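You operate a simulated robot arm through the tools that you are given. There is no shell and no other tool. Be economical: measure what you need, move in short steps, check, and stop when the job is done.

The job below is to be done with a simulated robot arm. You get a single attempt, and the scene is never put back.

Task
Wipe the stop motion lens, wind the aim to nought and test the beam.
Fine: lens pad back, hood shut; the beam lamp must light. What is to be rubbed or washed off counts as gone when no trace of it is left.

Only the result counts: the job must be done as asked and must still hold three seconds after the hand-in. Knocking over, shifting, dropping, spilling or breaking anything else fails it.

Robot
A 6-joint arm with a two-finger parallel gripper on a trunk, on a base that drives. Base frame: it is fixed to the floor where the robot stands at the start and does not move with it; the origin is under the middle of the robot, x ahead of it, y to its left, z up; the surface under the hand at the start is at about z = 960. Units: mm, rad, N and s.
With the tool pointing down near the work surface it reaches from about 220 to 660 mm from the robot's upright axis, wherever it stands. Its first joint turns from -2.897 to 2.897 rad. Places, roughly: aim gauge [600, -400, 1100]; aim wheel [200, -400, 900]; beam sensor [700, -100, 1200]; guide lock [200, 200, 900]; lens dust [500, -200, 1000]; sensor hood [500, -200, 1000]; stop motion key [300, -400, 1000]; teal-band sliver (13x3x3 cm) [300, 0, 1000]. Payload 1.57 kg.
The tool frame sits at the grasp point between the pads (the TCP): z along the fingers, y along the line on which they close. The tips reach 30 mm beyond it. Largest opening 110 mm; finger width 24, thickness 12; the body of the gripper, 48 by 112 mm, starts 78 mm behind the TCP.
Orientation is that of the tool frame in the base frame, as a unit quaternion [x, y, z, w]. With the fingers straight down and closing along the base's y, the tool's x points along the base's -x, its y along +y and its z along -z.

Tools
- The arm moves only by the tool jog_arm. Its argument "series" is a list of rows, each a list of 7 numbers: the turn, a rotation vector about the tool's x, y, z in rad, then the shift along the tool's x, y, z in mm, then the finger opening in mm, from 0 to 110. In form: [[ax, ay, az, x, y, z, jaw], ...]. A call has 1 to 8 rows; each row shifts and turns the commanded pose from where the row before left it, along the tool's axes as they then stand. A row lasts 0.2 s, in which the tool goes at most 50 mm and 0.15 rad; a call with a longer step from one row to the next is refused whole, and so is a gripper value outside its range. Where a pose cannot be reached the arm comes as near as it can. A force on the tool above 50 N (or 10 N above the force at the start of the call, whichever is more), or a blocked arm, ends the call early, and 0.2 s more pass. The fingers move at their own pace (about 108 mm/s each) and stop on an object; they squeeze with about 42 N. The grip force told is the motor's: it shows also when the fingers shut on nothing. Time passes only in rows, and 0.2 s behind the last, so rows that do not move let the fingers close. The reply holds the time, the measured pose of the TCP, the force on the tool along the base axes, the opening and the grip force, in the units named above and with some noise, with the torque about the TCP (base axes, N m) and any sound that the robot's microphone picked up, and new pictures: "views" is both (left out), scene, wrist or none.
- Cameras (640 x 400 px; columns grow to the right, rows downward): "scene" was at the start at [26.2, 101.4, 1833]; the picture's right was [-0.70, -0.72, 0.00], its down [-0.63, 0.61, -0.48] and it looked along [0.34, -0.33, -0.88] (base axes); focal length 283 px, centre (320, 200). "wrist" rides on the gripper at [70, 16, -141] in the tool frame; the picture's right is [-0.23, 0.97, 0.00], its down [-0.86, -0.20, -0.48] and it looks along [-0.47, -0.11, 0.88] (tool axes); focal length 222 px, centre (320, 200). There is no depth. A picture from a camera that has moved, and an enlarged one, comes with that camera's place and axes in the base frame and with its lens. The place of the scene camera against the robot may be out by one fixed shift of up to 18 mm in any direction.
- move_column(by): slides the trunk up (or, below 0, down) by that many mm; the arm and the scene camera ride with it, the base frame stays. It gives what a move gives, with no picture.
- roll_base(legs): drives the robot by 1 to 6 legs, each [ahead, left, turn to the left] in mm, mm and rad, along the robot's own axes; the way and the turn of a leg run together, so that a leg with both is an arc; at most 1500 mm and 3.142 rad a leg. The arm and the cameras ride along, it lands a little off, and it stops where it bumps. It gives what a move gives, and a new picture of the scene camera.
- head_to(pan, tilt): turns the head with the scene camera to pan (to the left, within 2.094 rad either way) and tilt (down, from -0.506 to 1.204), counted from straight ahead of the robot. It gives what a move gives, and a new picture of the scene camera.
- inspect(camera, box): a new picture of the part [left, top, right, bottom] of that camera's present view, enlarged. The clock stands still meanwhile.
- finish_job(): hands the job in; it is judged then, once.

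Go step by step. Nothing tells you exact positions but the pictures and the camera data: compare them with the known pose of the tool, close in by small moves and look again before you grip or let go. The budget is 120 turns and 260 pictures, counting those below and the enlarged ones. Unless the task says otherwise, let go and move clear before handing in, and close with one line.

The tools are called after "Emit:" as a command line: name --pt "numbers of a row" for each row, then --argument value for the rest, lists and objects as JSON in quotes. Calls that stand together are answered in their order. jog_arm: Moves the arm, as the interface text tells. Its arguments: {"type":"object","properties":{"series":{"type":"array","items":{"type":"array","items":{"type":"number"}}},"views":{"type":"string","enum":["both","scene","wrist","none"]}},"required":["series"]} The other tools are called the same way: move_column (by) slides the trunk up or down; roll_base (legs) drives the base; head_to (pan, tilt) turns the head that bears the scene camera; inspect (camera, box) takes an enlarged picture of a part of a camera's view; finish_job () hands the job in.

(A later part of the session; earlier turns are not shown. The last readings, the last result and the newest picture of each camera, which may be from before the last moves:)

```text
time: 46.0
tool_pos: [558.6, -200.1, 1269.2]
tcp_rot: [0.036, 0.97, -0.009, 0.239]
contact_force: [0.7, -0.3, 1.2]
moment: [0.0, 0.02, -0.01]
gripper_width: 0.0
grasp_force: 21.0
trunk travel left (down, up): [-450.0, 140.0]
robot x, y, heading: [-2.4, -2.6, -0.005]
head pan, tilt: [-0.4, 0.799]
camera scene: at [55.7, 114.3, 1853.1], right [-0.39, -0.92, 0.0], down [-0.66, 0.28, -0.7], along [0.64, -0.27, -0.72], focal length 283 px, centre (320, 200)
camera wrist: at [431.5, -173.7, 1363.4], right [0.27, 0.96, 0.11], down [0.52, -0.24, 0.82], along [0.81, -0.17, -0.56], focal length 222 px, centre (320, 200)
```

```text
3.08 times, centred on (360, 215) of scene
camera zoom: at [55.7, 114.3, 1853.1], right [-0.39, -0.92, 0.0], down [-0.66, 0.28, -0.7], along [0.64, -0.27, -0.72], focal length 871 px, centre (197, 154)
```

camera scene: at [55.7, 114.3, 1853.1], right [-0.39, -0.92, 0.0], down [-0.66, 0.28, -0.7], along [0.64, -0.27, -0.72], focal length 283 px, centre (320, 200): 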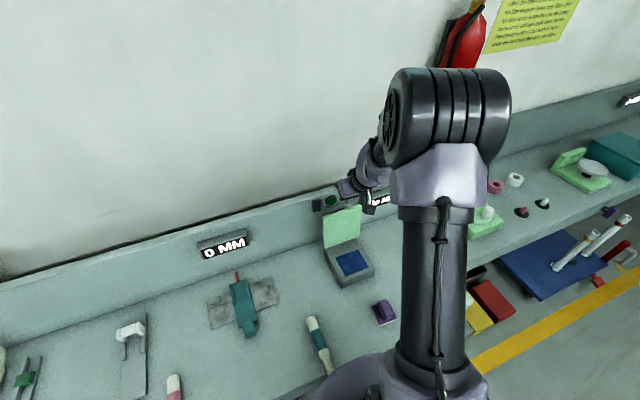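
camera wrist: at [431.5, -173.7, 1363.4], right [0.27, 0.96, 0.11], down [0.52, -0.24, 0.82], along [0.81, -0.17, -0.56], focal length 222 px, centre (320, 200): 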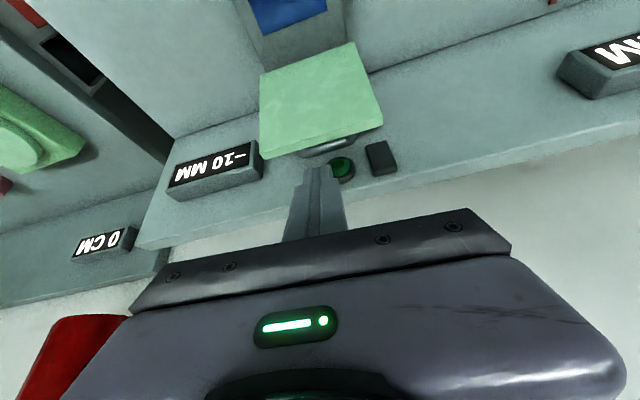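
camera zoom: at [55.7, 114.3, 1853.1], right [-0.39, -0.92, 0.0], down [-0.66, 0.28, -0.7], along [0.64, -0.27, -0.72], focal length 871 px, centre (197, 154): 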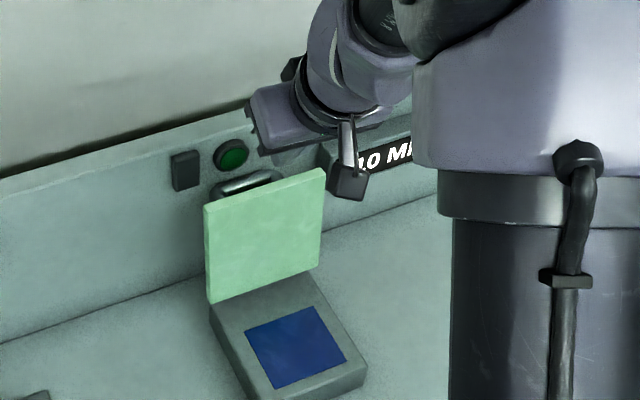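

Emit:
jog_arm --pt "0 0 0 -29 2 15 0" --pt "0 0 0 -29 2 15 0" --pt "0 0 0 16 0 31 0" --pt "0 0 0 13 0 25 0" --views "wrist"

Emit:
inspect --camera "scene" --box '[300, 160, 420, 260]'

Emit:
inspect --camera "wrist" --box '[220, 60, 440, 240]'

```text
time: 47.0
tool_pos: [624.8, -196.6, 1208.9]
tcp_rot: [0.037, 0.971, -0.008, 0.237]
contact_force: [-0.1, -0.1, 0.0]
moment: [0.01, 0.03, 0.02]
gripper_width: 0.0
grasp_force: 20.9
trunk travel left (down, up): [-450.0, 140.0]
robot x, y, heading: [7.1, -1.0, -0.002]
head pan, tilt: [-0.4, 0.799]
camera wrist: at [498.7, -169.9, 1302.2], right [0.27, 0.96, 0.11], down [0.52, -0.24, 0.82], along [0.81, -0.17, -0.56], focal length 222 px, centre (320, 200)
```

wrist: 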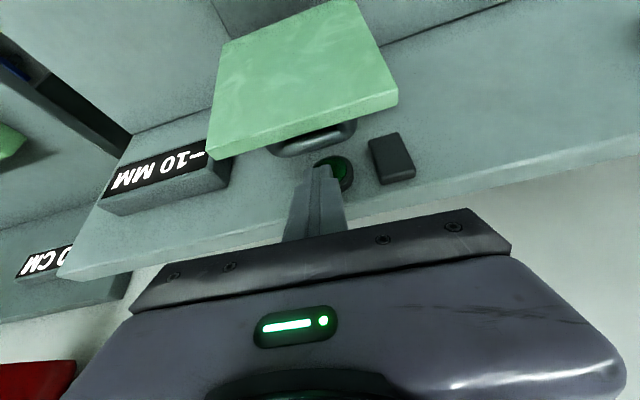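

```text
4.00 times, centred on (360, 210) of scene
camera zoom: at [56.2, 114.0, 1853.1], right [-0.39, -0.92, 0.0], down [-0.66, 0.28, -0.7], along [0.64, -0.27, -0.72], focal length 1133 px, centre (160, 160)
```

zoom: 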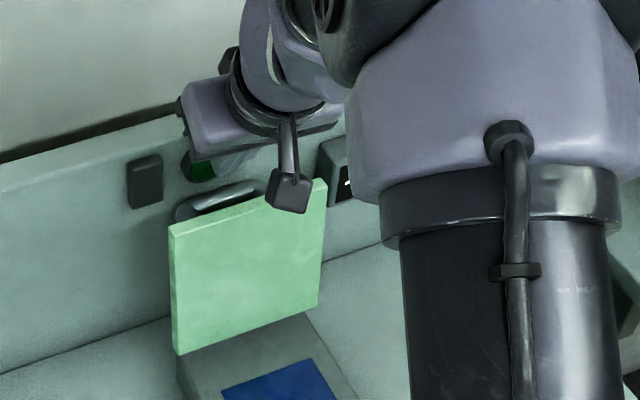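

```text
2.22 times, centred on (330, 150) of wrist
camera zoom: at [498.7, -169.9, 1302.2], right [0.27, 0.96, 0.11], down [0.52, -0.24, 0.82], along [0.81, -0.17, -0.56], focal length 494 px, centre (298, 311)
```

zoom: 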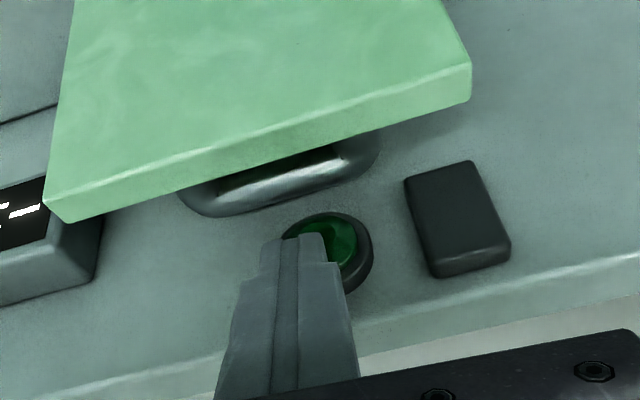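

Emit:
jog_arm --pt "0 0 0 8 0 13 0" --pt "0 0 0 7 0 13 0" --pt "0 0 0 13.3 0 -7 0" --pt "0 0 0 13.3 0 -7 0" --pt "0 0 0 13.3 0 -7 0" --views "wrist"

Emit:
inspect --camera "scene" --box '[300, 160, 420, 260]'

```text
time: 48.2
tool_pos: [576.7, -196.9, 1178.4]
tcp_rot: [0.035, 0.971, -0.008, 0.238]
contact_force: [0.6, 1.4, -0.2]
moment: [0.01, 0.01, 0.01]
gripper_width: 0.0
grasp_force: 21.7
trunk travel left (down, up): [-450.0, 140.0]
robot x, y, heading: [5.0, -0.7, 0.001]
head pan, tilt: [-0.4, 0.799]
camera wrist: at [449.6, -169.7, 1272.2], right [0.27, 0.96, 0.11], down [0.52, -0.24, 0.82], along [0.81, -0.17, -0.56], focal length 222 px, centre (320, 200)
```

wrist: 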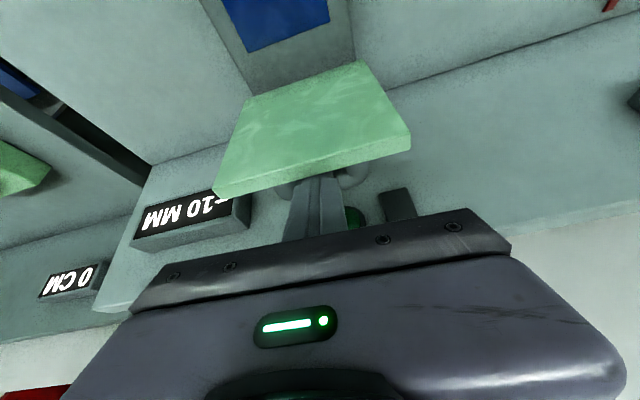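

```text
4.00 times, centred on (360, 210) of scene
camera zoom: at [54.2, 114.3, 1853.2], right [-0.39, -0.92, 0.0], down [-0.66, 0.28, -0.7], along [0.64, -0.27, -0.72], focal length 1133 px, centre (160, 160)
```

zoom: 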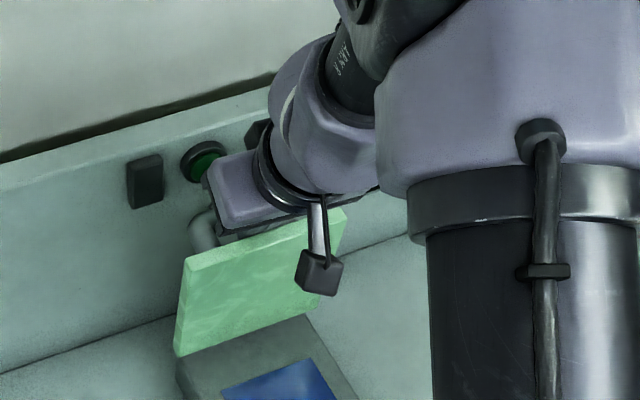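

The lid follows. Keep pulling back and slightly down.

Emit:
jog_arm --pt "0 0 0 16 0 -2 0" --pt "0 0 0 16 0 -1 0" --pt "0 0 0 16 0 0 0" --pt "0 0 0 16 0 2 0" --pt "0 0 0 16 0 4 0" --views "wrist"

Emit:
inspect --camera "scene" --box '[300, 180, 420, 280]'

```text
time: 49.5
tool_pos: [505.2, -192.8, 1139.9]
tcp_rot: [0.037, 0.971, -0.007, 0.238]
contact_force: [-0.1, -0.6, 0.4]
moment: [0.05, 0.0, 0.01]
gripper_width: 0.1
grasp_force: 20.8
trunk travel left (down, up): [-450.0, 140.0]
robot x, y, heading: [0.9, -0.7, -0.002]
head pan, tilt: [-0.4, 0.799]
camera wrist: at [377.9, -164.3, 1233.1], right [0.27, 0.96, 0.11], down [0.52, -0.24, 0.82], along [0.81, -0.17, -0.56], focal length 222 px, centre (320, 200)
```

wrist: 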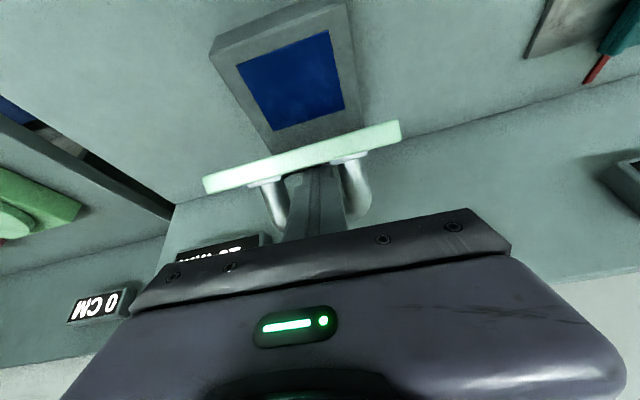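

```text
4.00 times, centred on (360, 230) of scene
camera zoom: at [55.1, 114.1, 1853.2], right [-0.39, -0.92, 0.0], down [-0.66, 0.28, -0.7], along [0.64, -0.27, -0.72], focal length 1133 px, centre (160, 80)
```

zoom: 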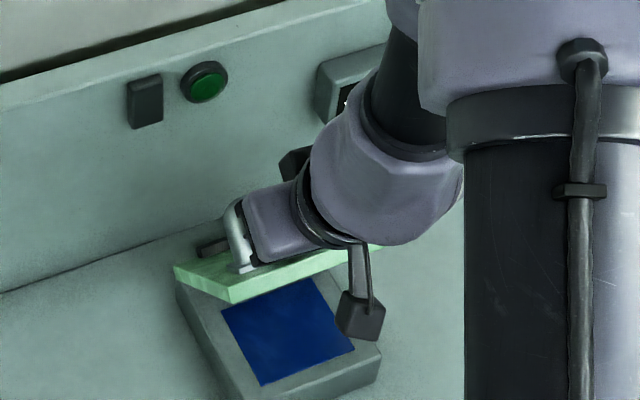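

The lid is about half closed with the fingertips inside the handle loop. I'll withdraw along the finger axis, then press the lid down from above.

Emit:
jog_arm --pt "0 0 0 0 0 -20 0" --pt "0 0 0 2 0 -25 0" --pt "0 0 0 2 0 -30 0" --pt "0 0 0 0 0 -30 0" --pt "0 0.12 0 0 0 0 0" --pt "0 0.12 0 0 0 0 0" --pt "0 0.12 0 0 0 0 0" --pt "0 0.12 0 0 0 0 0" --views "wrist"

Emit:
inspect --camera "scene" --box '[300, 180, 420, 280]'

```text
time: 51.2
tool_pos: [457.8, -179.8, 1228.0]
tcp_rot: [0.032, 0.998, 0.015, 0.061]
contact_force: [0.1, -0.5, 0.4]
moment: [0.0, 0.0, 0.05]
gripper_width: 0.0
grasp_force: 21.7
out of reach, approached as far as the arm can: row 5, 6
trunk travel left (down, up): [-450.0, 140.0]
robot x, y, heading: [1.7, -0.9, -0.001]
head pan, tilt: [-0.4, 0.799]
camera wrist: at [371.5, -161.9, 1362.5], right [0.29, 0.96, 0.06], down [0.78, -0.27, 0.57], along [0.56, -0.12, -0.82], focal length 222 px, centre (320, 200)
```

wrist: 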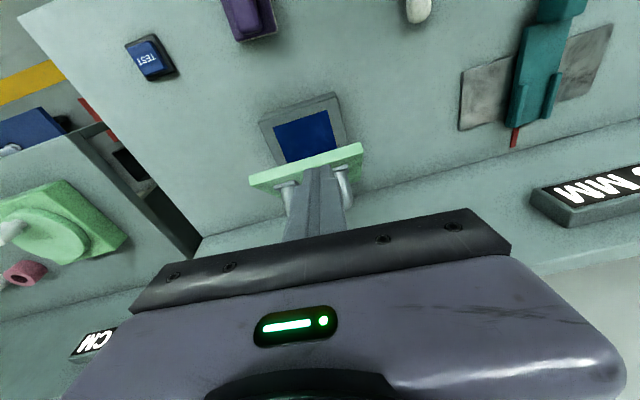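

```text
4.00 times, centred on (360, 230) of scene
camera zoom: at [55.9, 114.1, 1853.1], right [-0.39, -0.92, 0.0], down [-0.66, 0.28, -0.7], along [0.64, -0.27, -0.72], focal length 1133 px, centre (160, 80)
```

zoom: 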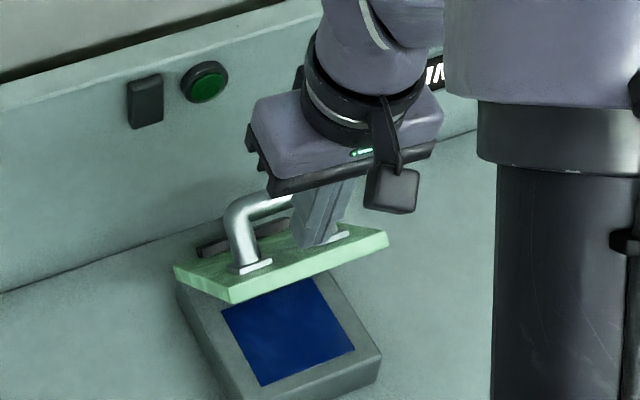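

Emit:
jog_arm --pt "0.03 0.122 0.005 0 0 0 0" --pt "0 0 0 -15 -5 20 0" --pt "0 0 0 -12 -4 30 0" --pt "0 0 0 0 0 18 0" --views "wrist"

Emit:
inspect --camera "scene" --box '[300, 180, 420, 280]'

```text
time: 52.2
tool_pos: [482.7, -188.7, 1161.5]
tcp_rot: [0.034, 0.999, 0.001, 0.0]
contact_force: [0.3, -0.2, 0.0]
moment: [0.04, -0.02, 0.04]
gripper_width: 0.0
grasp_force: 21.3
trunk travel left (down, up): [-450.0, 140.0]
robot x, y, heading: [0.3, -1.7, 0.0]
head pan, tilt: [-0.4, 0.799]
camera wrist: at [413.1, -167.3, 1304.5], right [0.29, 0.96, 0.0], down [0.84, -0.26, 0.48], along [0.46, -0.14, -0.88], focal length 222 px, centre (320, 200)
```

wrist: 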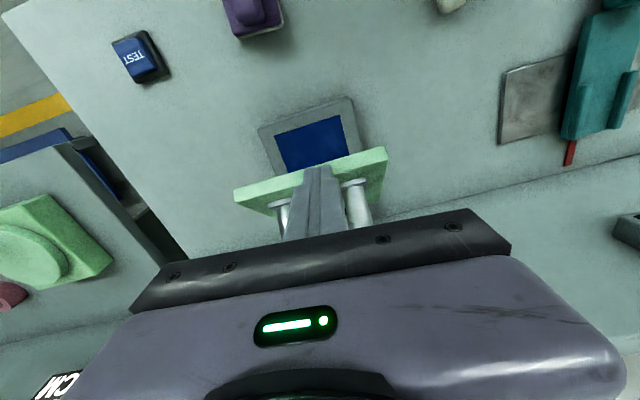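

```text
4.00 times, centred on (360, 230) of scene
camera zoom: at [54.9, 114.2, 1853.2], right [-0.39, -0.92, 0.0], down [-0.66, 0.28, -0.7], along [0.64, -0.27, -0.72], focal length 1133 px, centre (160, 80)
```

zoom: 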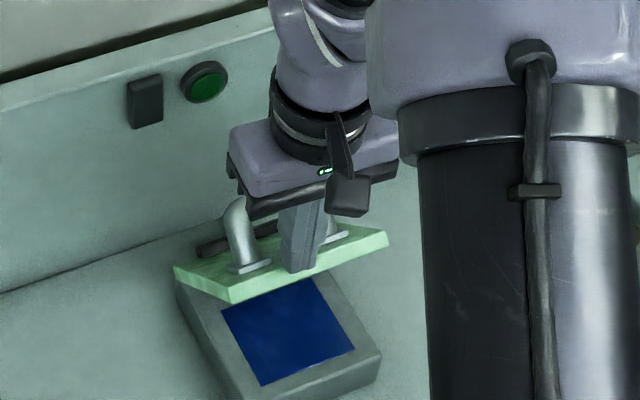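

Emit:
jog_arm --pt "0 0 0 -10 0 0 0" --pt "0 0 0 3 0 15 0" --pt "0 0 0 6 0 15 0" --pt "0 0 0 8 0 15 0" --pt "0 0 0 8 0 15 0" --views "wrist"

Emit:
inspect --camera "scene" --box '[300, 180, 420, 280]'

```text
time: 53.5
tool_pos: [469.4, -187.7, 1102.9]
tcp_rot: [0.034, 0.999, 0.002, 0.0]
contact_force: [0.5, 0.6, -0.7]
moment: [0.0, 0.02, 0.03]
gripper_width: 0.0
grasp_force: 21.4
trunk travel left (down, up): [-450.0, 140.0]
robot x, y, heading: [4.2, -2.2, -0.002]
head pan, tilt: [-0.4, 0.799]
camera wrist: at [400.1, -165.3, 1244.5], right [0.29, 0.96, 0.0], down [0.84, -0.26, 0.48], along [0.46, -0.14, -0.88], focal length 222 px, centre (320, 200)
```

wrist: 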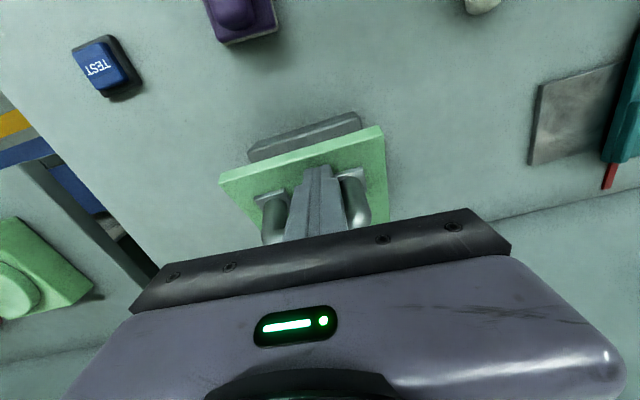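

```text
4.00 times, centred on (360, 230) of scene
camera zoom: at [56.3, 114.1, 1853.1], right [-0.39, -0.92, 0.0], down [-0.66, 0.28, -0.7], along [0.64, -0.27, -0.72], focal length 1133 px, centre (160, 80)
```

zoom: 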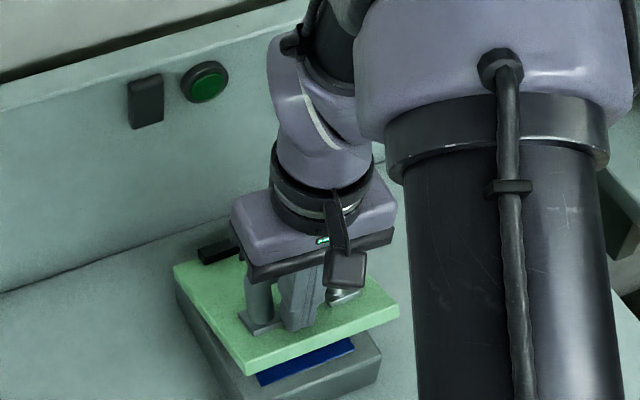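

Emit:
jog_arm --pt "0 0 0 9 0 12 0" --pt "0 0 0 6 0 12 0" --pt "0 0 0 3 0 12 0" --pt "0 0 0 0 0 6 0" --views "wrist"

Emit:
jog_arm --pt "0 0 0 0 0 4 0" --pt "0 0 0 0 0 3 0" --pt "0 0 0 0 0 3 0" --pt "0 0 0 0 0 3 0" --pt "0 0 0 0 0 3 0" --views "wrist"

Emit:
inspect --camera "scene" --box '[300, 180, 420, 280]'

```text
time: 54.5
tool_pos: [449.9, -188.8, 1059.4]
tcp_rot: [0.034, 0.999, 0.002, 0.0]
contact_force: [-1.3, -0.8, -0.4]
moment: [-0.04, -0.02, -0.02]
gripper_width: 0.2
grasp_force: 20.6
trunk travel left (down, up): [-450.0, 140.0]
robot x, y, heading: [2.0, -1.0, -0.003]
head pan, tilt: [-0.4, 0.799]
camera wrist: at [381.1, -167.2, 1202.7], right [0.29, 0.96, 0.0], down [0.84, -0.26, 0.48], along [0.46, -0.14, -0.88], focal length 222 px, centre (320, 200)
```

wrist: 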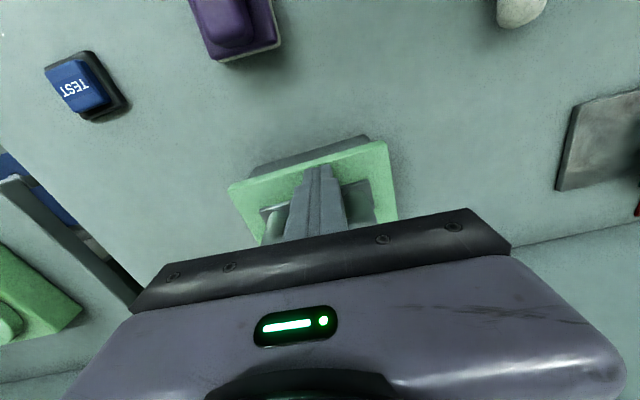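

```text
time: 55.5
tool_pos: [450.0, -188.2, 1051.3]
tcp_rot: [0.034, 0.999, 0.0, 0.004]
contact_force: [-9.4, 4.4, 36.0]
moment: [0.09, 0.36, 0.13]
gripper_width: 0.0
grasp_force: 21.5
trunk travel left (down, up): [-450.0, 140.0]
robot x, y, heading: [-0.3, 1.9, -0.001]
head pan, tilt: [-0.4, 0.799]
stopped in row 5: the force on the tool passed its limit at 54 N (the readings are from after the stop); the commanded pose is now the measured one
camera wrist: at [379.5, -165.8, 1192.3], right [0.29, 0.96, 0.0], down [0.83, -0.26, 0.49], along [0.47, -0.14, -0.87], focal length 222 px, centre (320, 200)
```

wrist: 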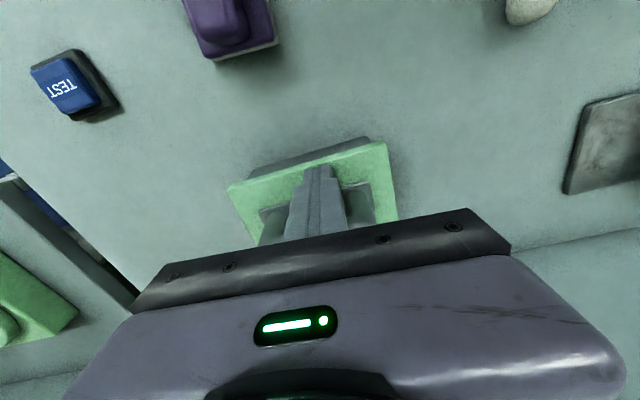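

```text
4.00 times, centred on (360, 230) of scene
camera zoom: at [50.0, 116.4, 1853.4], right [-0.39, -0.92, 0.0], down [-0.66, 0.28, -0.7], along [0.64, -0.27, -0.71], focal length 1133 px, centre (160, 80)
```

zoom: 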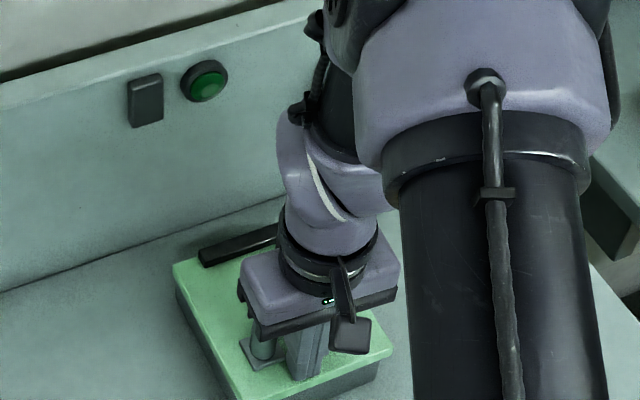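

The hood is shut. Lift clear and go look at the yellow aim wheel and the area.

Emit:
jog_arm --pt "0 0 0 0 0 -15 0" --pt "0 0 0 0 0 -45 0" --pt "0 0 0 0 0 -45 0" --pt "0 0 -0.035 36 -30 0 0" --pt "0 0 -0.035 36 -30 0 0" --pt "0 0 0 36 -30 0 0" --pt "0 0 0 36 -30 0 0" --pt "0 0 0 30 -30 0 0"

Emit:
inspect --camera "wrist" --box '[200, 0, 440, 150]'

Emit:
inspect --camera "scene" --box '[300, 180, 420, 280]'

```text
time: 57.3
tool_pos: [275.2, -338.2, 1152.9]
tcp_rot: [-0.001, 1.0, 0.002, 0.003]
contact_force: [-0.5, 0.2, -0.1]
moment: [0.02, -0.01, -0.02]
gripper_width: 0.2
grasp_force: 21.6
trunk travel left (down, up): [-450.0, 140.0]
robot x, y, heading: [-1.5, -0.5, -0.005]
head pan, tilt: [-0.4, 0.799]
camera scene: at [54.0, 112.7, 1853.3], right [-0.39, -0.92, 0.0], down [-0.66, 0.28, -0.7], along [0.64, -0.27, -0.72], focal length 283 px, centre (320, 200)
camera wrist: at [204.4, -320.7, 1294.0], right [0.23, 0.97, 0.0], down [0.85, -0.2, 0.48], along [0.47, -0.11, -0.88], focal length 222 px, centre (320, 200)
```

scene: 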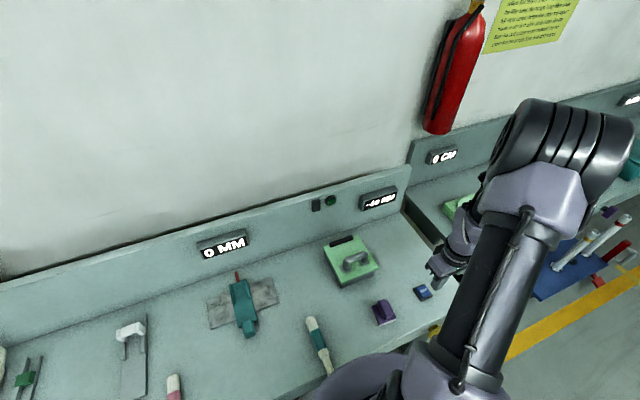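
wrist: 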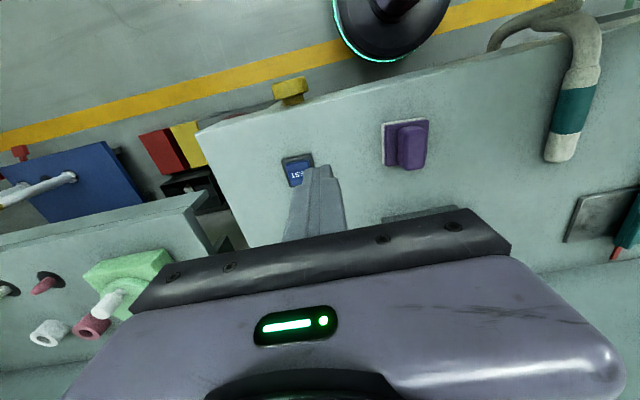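

```text
2.67 times, centred on (320, 75) of wrist
camera zoom: at [204.4, -320.7, 1294.0], right [0.23, 0.97, 0.0], down [0.85, -0.2, 0.48], along [0.47, -0.11, -0.88], focal length 592 px, centre (320, 533)
```

zoom: 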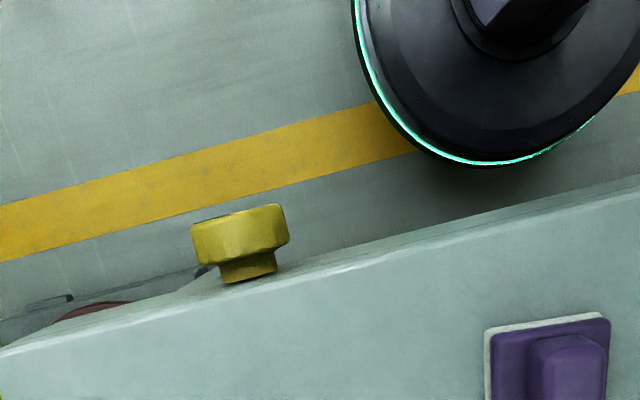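

```text
4.00 times, centred on (360, 230) of scene
camera zoom: at [54.0, 112.7, 1853.3], right [-0.39, -0.92, 0.0], down [-0.66, 0.28, -0.7], along [0.64, -0.27, -0.72], focal length 1133 px, centre (160, 80)
```

zoom: 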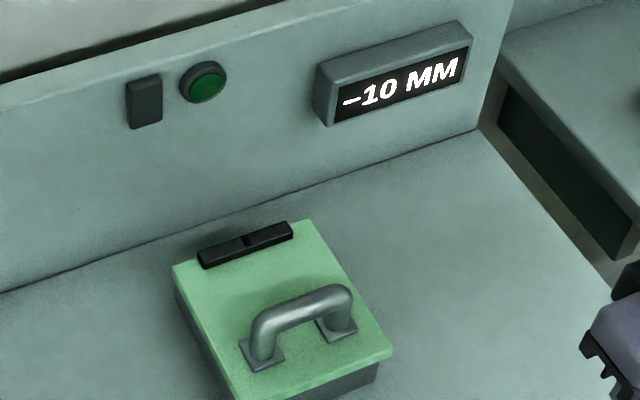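

Hood shut, gauge −10 MM. The yellow wheel axis is along x, knob ≈58 mm wide at about [205,-369,878], in front of the bench edge x≈230. I'll come from above with the fingers straddling it.

Emit:
jog_arm --pt "0.004 0.006 0 25 -10 20 90" --pt "0 0 0 25 -10 30 90" --pt "0 0 0 25 -10 30 90" --pt "0 0 0 0 0 40 90"

Emit:
inspect --camera "wrist" --box '[200, 60, 440, 250]'

```text
time: 58.3
tool_pos: [199.6, -366.1, 1031.0]
tcp_rot: [-0.001, 1.0, -0.002, 0.0]
contact_force: [0.4, -0.9, 0.4]
moment: [0.02, 0.0, 0.01]
gripper_width: 90.2
grasp_force: 0.0
trunk travel left (down, up): [-450.0, 140.0]
robot x, y, heading: [-0.1, -0.2, -0.007]
head pan, tilt: [-0.4, 0.799]
camera scene: at [56.7, 113.5, 1853.1], right [-0.39, -0.92, 0.0], down [-0.66, 0.28, -0.7], along [0.64, -0.27, -0.72], focal length 283 px, centre (320, 200)
camera wrist: at [129.3, -348.5, 1173.6], right [0.23, 0.97, 0.0], down [0.86, -0.2, 0.48], along [0.47, -0.11, -0.88], focal length 222 px, centre (320, 200)
```

scene: 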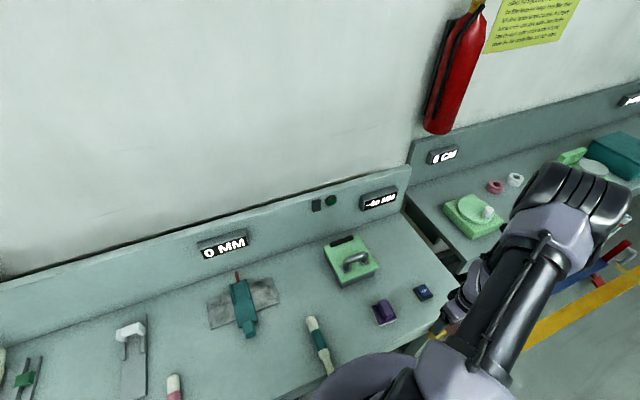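
wrist: 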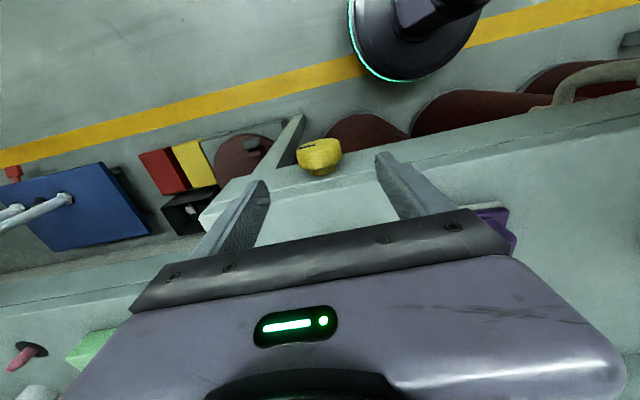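

```text
2.11 times, centred on (320, 155) of wrist
camera zoom: at [129.3, -348.5, 1173.6], right [0.23, 0.97, 0.0], down [0.86, -0.2, 0.48], along [0.47, -0.11, -0.88], focal length 468 px, centre (320, 295)
```

zoom: 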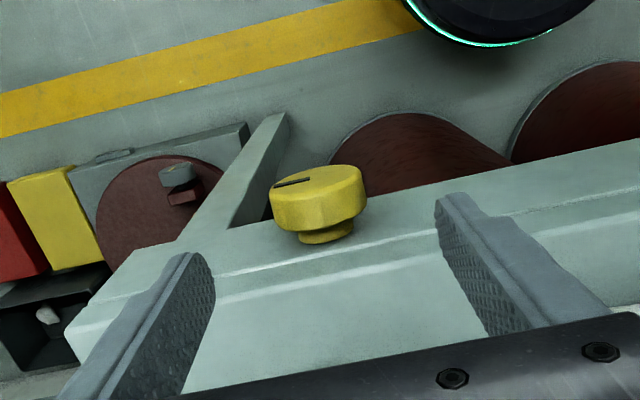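

Emit:
jog_arm --pt "0 0 0 -3 -1 40 90" --pt "0 0 0 0 -1 40 90" --pt "0 0 0 0 0 31 90"

Emit:
inspect --camera "wrist" --box '[200, 60, 440, 250]'

Emit:
inspect --camera "scene" --box '[400, 250, 520, 350]'

```text
time: 59.1
tool_pos: [202.8, -372.5, 921.6]
tcp_rot: [-0.001, 1.0, -0.003, 0.0]
contact_force: [0.3, 0.2, 0.1]
moment: [0.0, 0.0, 0.03]
gripper_width: 89.9
grasp_force: 0.1
trunk travel left (down, up): [-450.0, 140.0]
robot x, y, heading: [0.9, 0.9, -0.003]
head pan, tilt: [-0.4, 0.799]
camera scene: at [55.5, 113.5, 1853.2], right [-0.39, -0.92, 0.0], down [-0.66, 0.28, -0.7], along [0.64, -0.27, -0.72], focal length 283 px, centre (320, 200)
camera wrist: at [132.6, -353.5, 1063.3], right [0.23, 0.97, 0.0], down [0.86, -0.2, 0.48], along [0.47, -0.11, -0.88], focal length 222 px, centre (320, 200)
```

scene: 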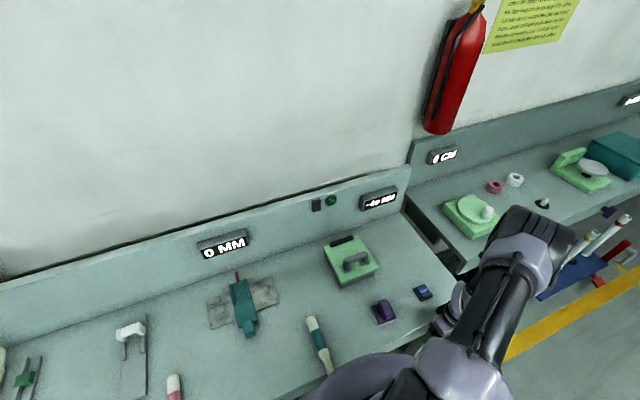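
wrist: 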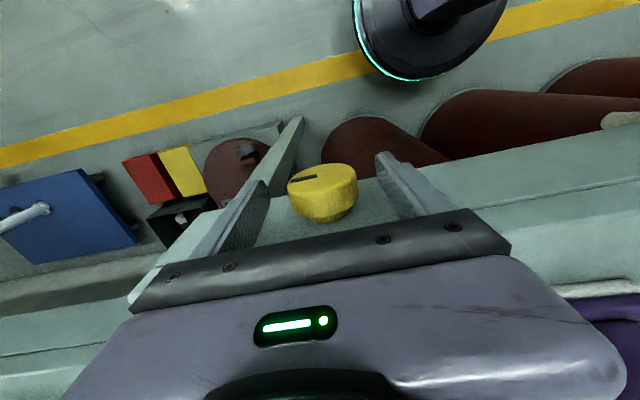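

```text
2.11 times, centred on (320, 155) of wrist
camera zoom: at [132.6, -353.5, 1063.3], right [0.23, 0.97, 0.0], down [0.86, -0.2, 0.48], along [0.47, -0.11, -0.88], focal length 468 px, centre (320, 295)
```

zoom: 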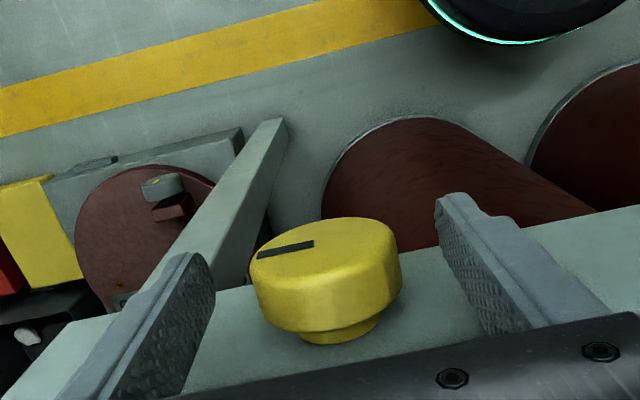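

```text
4.00 times, centred on (460, 300) of scene
camera zoom: at [55.5, 113.5, 1853.2], right [-0.39, -0.92, 0.0], down [-0.66, 0.28, -0.7], along [0.64, -0.27, -0.72], focal length 1133 px, centre (-240, -200)
```

zoom: 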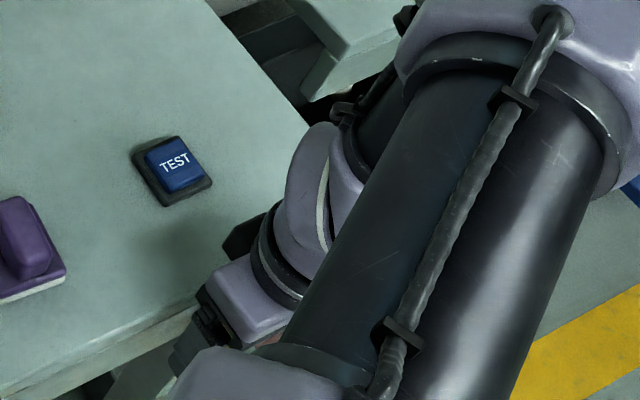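

Face centre works out at about [201,-369,906]. Lower to the axis height, grip and try a small turn.

Emit:
jog_arm --pt "0 0 0 -1 1 8 90" --pt "0 0 0 0 0 7 90" --pt "0 0 0 0 0 0 50" --pt "0 0 0 0 0 0 30" --pt "0 0 0 0 0 0 30" --views "wrist"

Emit:
inspect --camera "wrist" --box '[200, 60, 440, 250]'

```text
time: 60.3
tool_pos: [204.4, -370.1, 905.6]
tcp_rot: [-0.001, 1.0, -0.002, 0.002]
contact_force: [-1.2, -13.0, 6.0]
moment: [-0.07, -0.25, -0.52]
gripper_width: 55.5
grasp_force: 45.0
trunk travel left (down, up): [-450.0, 140.0]
robot x, y, heading: [-0.3, 1.3, -0.004]
head pan, tilt: [-0.4, 0.799]
camera wrist: at [133.4, -352.4, 1047.5], right [0.23, 0.97, 0.0], down [0.85, -0.2, 0.48], along [0.47, -0.11, -0.88], focal length 222 px, centre (320, 200)
```

wrist: 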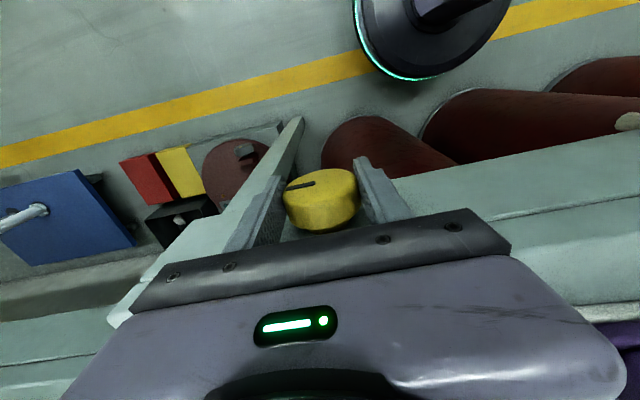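

```text
2.11 times, centred on (320, 155) of wrist
camera zoom: at [133.4, -352.4, 1047.5], right [0.23, 0.97, 0.0], down [0.85, -0.2, 0.48], along [0.47, -0.11, -0.88], focal length 468 px, centre (320, 295)
```

zoom: 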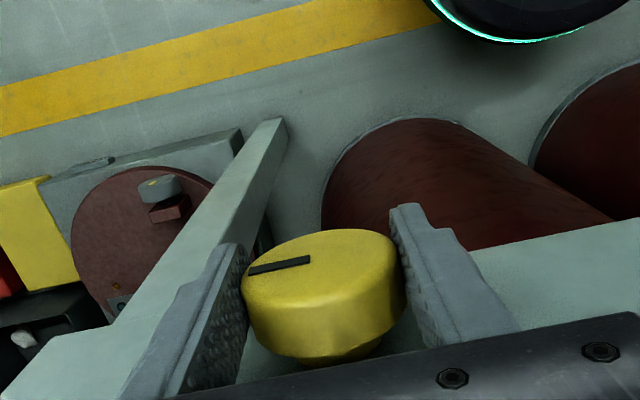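

Gripped at 55.5 mm. Turn 0.3 rad and read the gauge.

Emit:
jog_arm --pt "0 0 0 0 -1 0 30" --pt "0.1 0 0 0 0 0 30" --pt "0.1 0 0 0 0 0 30" --pt "0.1 0 0 0 0 0 30" --views "wrist"

Emit:
inspect --camera "scene" --box '[350, 175, 410, 225]'

```text
time: 61.3
tool_pos: [205.7, -368.3, 903.9]
tcp_rot: [-0.002, 0.989, -0.15, 0.0]
contact_force: [2.4, -11.9, 0.4]
moment: [-0.11, -0.88, -0.42]
gripper_width: 55.7
grasp_force: 45.2
out of reach, approached as far as the arm can: row 2
trunk travel left (down, up): [-450.0, 140.0]
robot x, y, heading: [5.3, -1.8, -0.003]
head pan, tilt: [-0.4, 0.799]
camera wrist: at [134.3, -310.3, 1035.5], right [0.22, 0.93, -0.29], down [0.86, -0.04, 0.52], along [0.47, -0.36, -0.81], focal length 222 px, centre (320, 200)
```

wrist: 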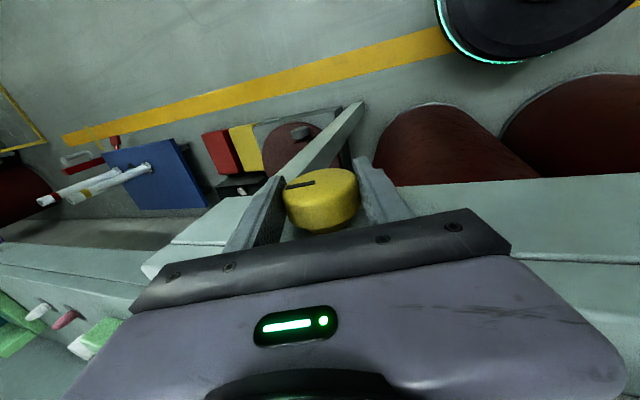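

```text
8.00 times, centred on (380, 200) of scene
camera zoom: at [55.9, 112.6, 1853.1], right [-0.39, -0.92, 0.0], down [-0.66, 0.28, -0.7], along [0.64, -0.27, -0.72], focal length 2265 px, centre (-160, 200)
```

zoom: 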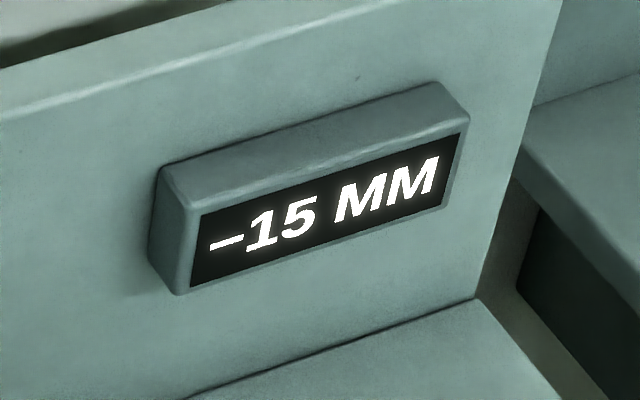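

+0.3 rad gave −5 mm, so I need about −0.9 rad from here.

Emit:
jog_arm --pt "-0.1 0 0 0 0 0 30" --pt "-0.1 0 0 0 0 0 30" --pt "-0.1 0 0 0 0 0 30" --pt "-0.1 0 0 0 0 0 30" --pt "-0.1 0 0 0 0 0 30" --pt "-0.1 0 0 0 0 0 30" --views "wrist"

Emit:
inspect --camera "scene" --box '[350, 175, 410, 225]'

```text
time: 62.7
tool_pos: [206.0, -371.9, 905.7]
tcp_rot: [-0.002, 0.993, 0.121, 0.009]
contact_force: [-28.1, -23.0, 1.4]
moment: [-0.07, 0.82, -1.32]
gripper_width: 55.7
grasp_force: 44.8
out of reach, approached as far as the arm can: row 3
trunk travel left (down, up): [-450.0, 140.0]
robot x, y, heading: [0.7, 0.3, -0.004]
head pan, tilt: [-0.4, 0.799]
camera wrist: at [132.7, -388.7, 1045.3], right [0.22, 0.95, 0.24], down [0.85, -0.31, 0.43], along [0.48, 0.11, -0.87], focal length 222 px, centre (320, 200)
```

wrist: 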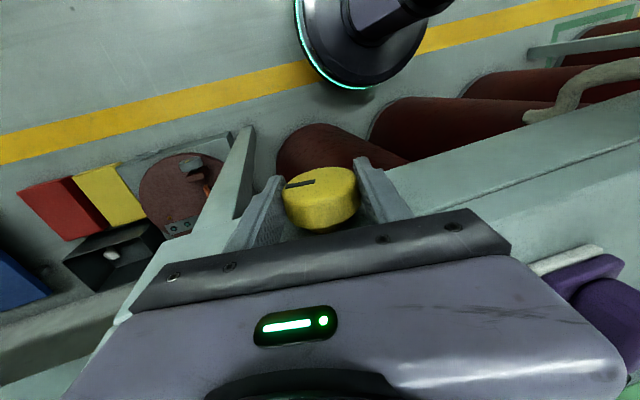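

```text
8.00 times, centred on (380, 200) of scene
camera zoom: at [50.8, 110.0, 1853.6], right [-0.39, -0.92, 0.0], down [-0.66, 0.28, -0.7], along [0.64, -0.27, -0.72], focal length 2265 px, centre (-160, 200)
```

zoom: 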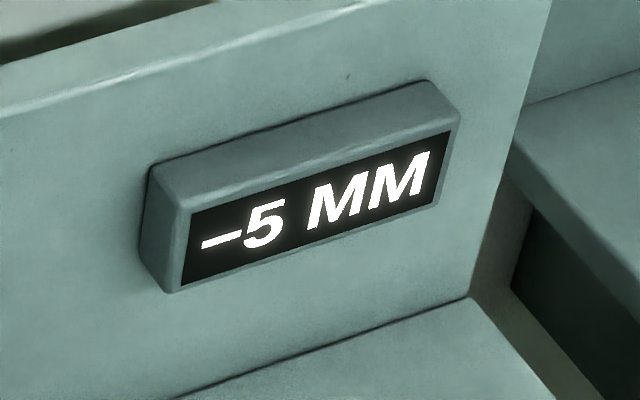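

−5 MM. A side force is building, so I'll ease the tool slightly toward the robot and continue.

Emit:
jog_arm --pt "0 0 0 3 -1.5 0 30" --pt "-0.08 0 0 0 0 0 30" --pt "-0.08 0 0 0 0 0 30" --views "none"

Emit:
inspect --camera "scene" --box '[350, 175, 410, 225]'

```text
time: 63.5
tool_pos: [205.6, -372.5, 903.6]
tcp_rot: [-0.003, 0.98, 0.2, 0.007]
contact_force: [-0.1, -23.2, -12.5]
moment: [-0.1, -0.07, -1.27]
gripper_width: 55.7
grasp_force: 45.1
trunk travel left (down, up): [-450.0, 140.0]
robot x, y, heading: [-0.1, 2.1, -0.0]
head pan, tilt: [-0.4, 0.799]
```

```text
8.00 times, centred on (380, 200) of scene
camera zoom: at [55.9, 109.4, 1853.3], right [-0.39, -0.92, 0.0], down [-0.66, 0.28, -0.7], along [0.64, -0.27, -0.72], focal length 2265 px, centre (-160, 200)
```

zoom: 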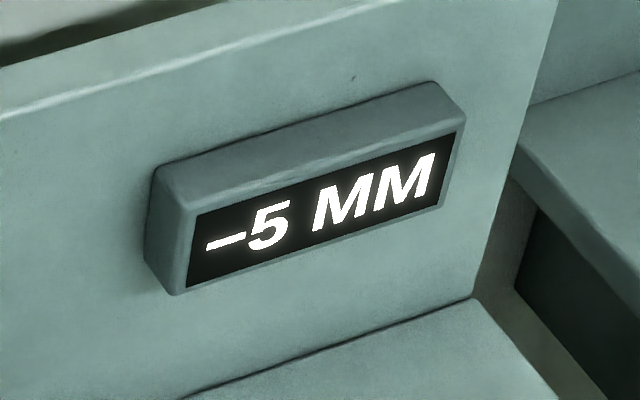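

Emit:
jog_arm --pt "-0.05 0 0 0 -1 1 30" --views "none"

Emit:
inspect --camera "scene" --box '[350, 175, 410, 225]'

Emit:
jog_arm --pt "-0.05 0 0 0 -1 1 30" --views "none"

Emit:
inspect --camera "scene" --box '[350, 175, 410, 225]'

```text
time: 63.9
tool_pos: [205.4, -373.5, 903.3]
tcp_rot: [-0.003, 0.975, 0.224, 0.008]
contact_force: [4.8, -23.9, 10.9]
moment: [-0.1, 0.23, -0.55]
gripper_width: 55.7
grasp_force: 45.3
trunk travel left (down, up): [-450.0, 140.0]
robot x, y, heading: [0.9, 3.9, -0.0]
head pan, tilt: [-0.4, 0.799]
```

```text
8.00 times, centred on (380, 200) of scene
camera zoom: at [55.8, 111.1, 1853.6], right [-0.39, -0.92, 0.0], down [-0.66, 0.28, -0.7], along [0.64, -0.27, -0.72], focal length 2265 px, centre (-160, 200)
```

zoom: 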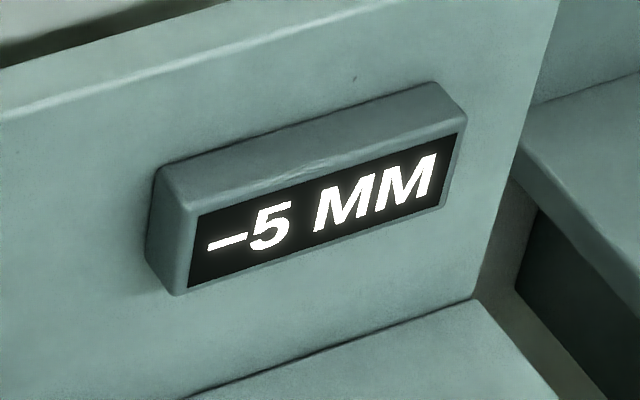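

```text
time: 64.3
tool_pos: [206.0, -372.8, 902.3]
tcp_rot: [-0.004, 0.969, 0.249, 0.008]
contact_force: [19.5, -23.3, -18.1]
moment: [-2.06, -0.16, -0.38]
gripper_width: 55.1
grasp_force: 45.0
trunk travel left (down, up): [-450.0, 140.0]
robot x, y, heading: [-0.1, -5.1, -0.001]
head pan, tilt: [-0.4, 0.799]
```

```text
8.00 times, centred on (380, 200) of scene
camera zoom: at [56.1, 112.2, 1853.5], right [-0.39, -0.92, 0.0], down [-0.66, 0.28, -0.7], along [0.64, -0.27, -0.72], focal length 2265 px, centre (-160, 200)
```

zoom: 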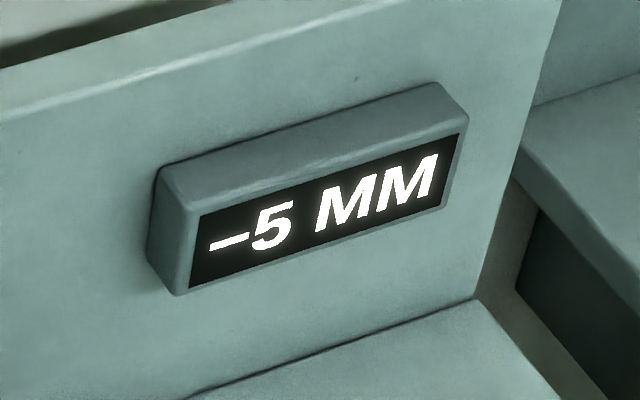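

Emit:
jog_arm --pt "-0.05 0 0 -1 -1 0 30" --pt "-0.05 0 0 0 0 0 30" --views "wrist"

Emit:
inspect --camera "scene" --box '[350, 175, 410, 225]'

Emit:
inspect --camera "wrist" --box '[200, 60, 440, 250]'

```text
time: 64.9
tool_pos: [205.9, -372.6, 903.4]
tcp_rot: [-0.003, 0.955, 0.297, 0.006]
contact_force: [4.8, -14.7, 6.7]
moment: [-0.01, 0.08, -0.99]
gripper_width: 55.0
grasp_force: 44.6
trunk travel left (down, up): [-450.0, 140.0]
robot x, y, heading: [2.3, 0.8, -0.001]
head pan, tilt: [-0.4, 0.799]
camera wrist: at [133.3, -437.5, 1027.1], right [0.22, 0.8, 0.56], down [0.85, -0.43, 0.29], along [0.48, 0.41, -0.78], focal length 222 px, centre (320, 200)
```

wrist: 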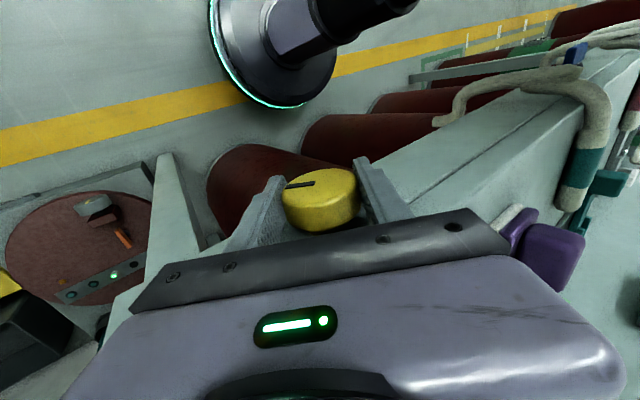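

```text
8.00 times, centred on (380, 200) of scene
camera zoom: at [55.7, 112.5, 1853.2], right [-0.39, -0.92, 0.0], down [-0.66, 0.28, -0.7], along [0.64, -0.27, -0.72], focal length 2265 px, centre (-160, 200)
```

zoom: 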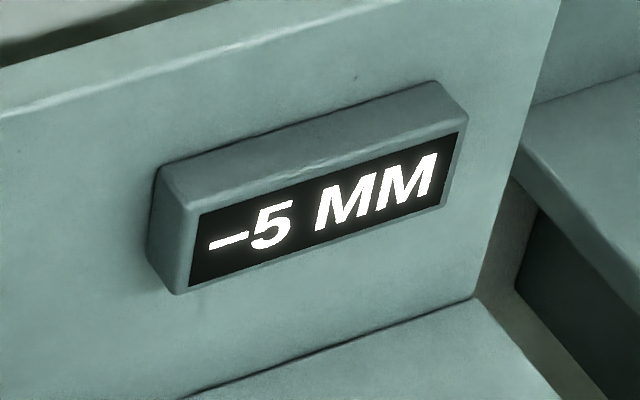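

```text
2.11 times, centred on (320, 155) of wrist
camera zoom: at [133.3, -437.5, 1027.1], right [0.22, 0.8, 0.56], down [0.85, -0.43, 0.29], along [0.48, 0.41, -0.78], focal length 468 px, centre (320, 295)
```

zoom: 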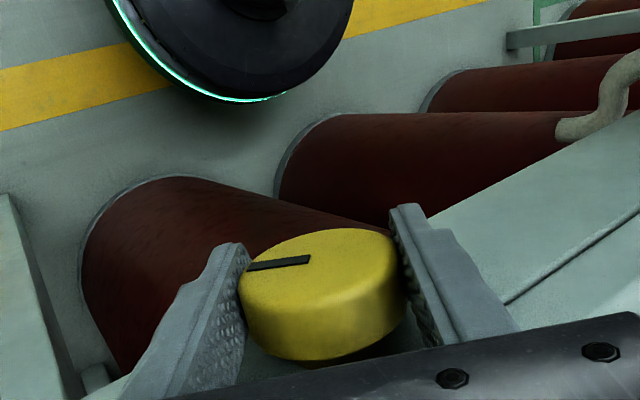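

No slip; the gauge steps in 5s. Keep turning.

Emit:
jog_arm --pt "-0.05 0 0 0 -1 0 30" --pt "-0.05 0 0 0 0 0 30" --views "none"

Emit:
inspect --camera "scene" --box '[350, 175, 410, 225]'

Emit:
jog_arm --pt "-0.05 0 0 0 0 0 30" --pt "-0.05 0 0 0 0 0 30" --views "none"

Emit:
inspect --camera "scene" --box '[350, 175, 410, 225]'

```text
time: 65.4
tool_pos: [205.4, -373.6, 905.1]
tcp_rot: [-0.006, 0.946, 0.324, 0.008]
contact_force: [-0.7, -6.6, 11.3]
moment: [-1.42, -0.11, 0.31]
gripper_width: 56.2
grasp_force: 14.4
out of reach, approached as far as the arm can: row 2
trunk travel left (down, up): [-450.0, 140.0]
robot x, y, heading: [3.8, 1.1, -0.002]
head pan, tilt: [-0.4, 0.799]
stopped in row 2: the force on the tool passed its limit at 69 N (the readings are from after the stop); the commanded pose is now the measured one
```

```text
8.00 times, centred on (380, 200) of scene
camera zoom: at [54.4, 114.5, 1853.2], right [-0.39, -0.92, 0.0], down [-0.66, 0.28, -0.7], along [0.64, -0.27, -0.72], focal length 2265 px, centre (-160, 200)
```

zoom: 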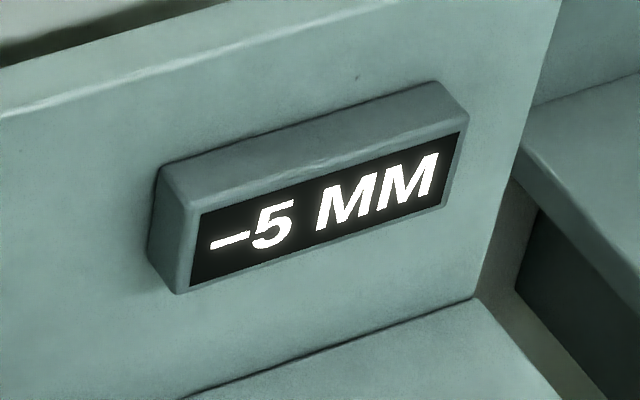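

```text
time: 66.1
tool_pos: [204.9, -368.4, 910.0]
tcp_rot: [-0.009, 0.931, 0.366, 0.006]
contact_force: [10.3, -36.5, -32.7]
moment: [-0.31, 0.47, 0.15]
gripper_width: 73.6
grasp_force: 24.5
out of reach, approached as far as the arm can: row 1
trunk travel left (down, up): [-450.0, 140.0]
robot x, y, heading: [4.3, 3.1, -0.003]
head pan, tilt: [-0.4, 0.799]
stopped in row 2: the force on the tool passed its limit at 53 N (the readings are from after the stop); the commanded pose is now the measured one
```

```text
8.00 times, centred on (380, 200) of scene
camera zoom: at [59.1, 104.3, 1853.4], right [-0.39, -0.92, 0.0], down [-0.66, 0.28, -0.69], along [0.64, -0.27, -0.72], focal length 2265 px, centre (-160, 200)
```

zoom: 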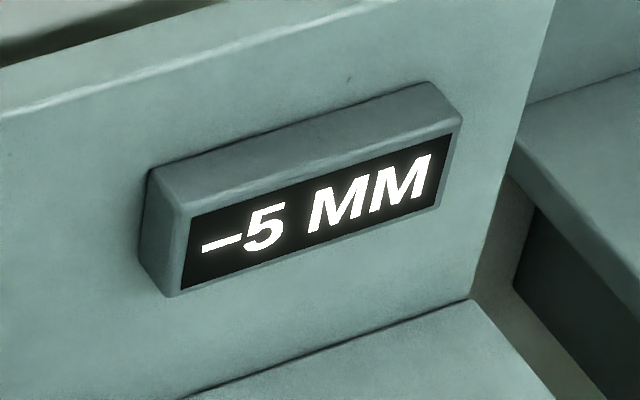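

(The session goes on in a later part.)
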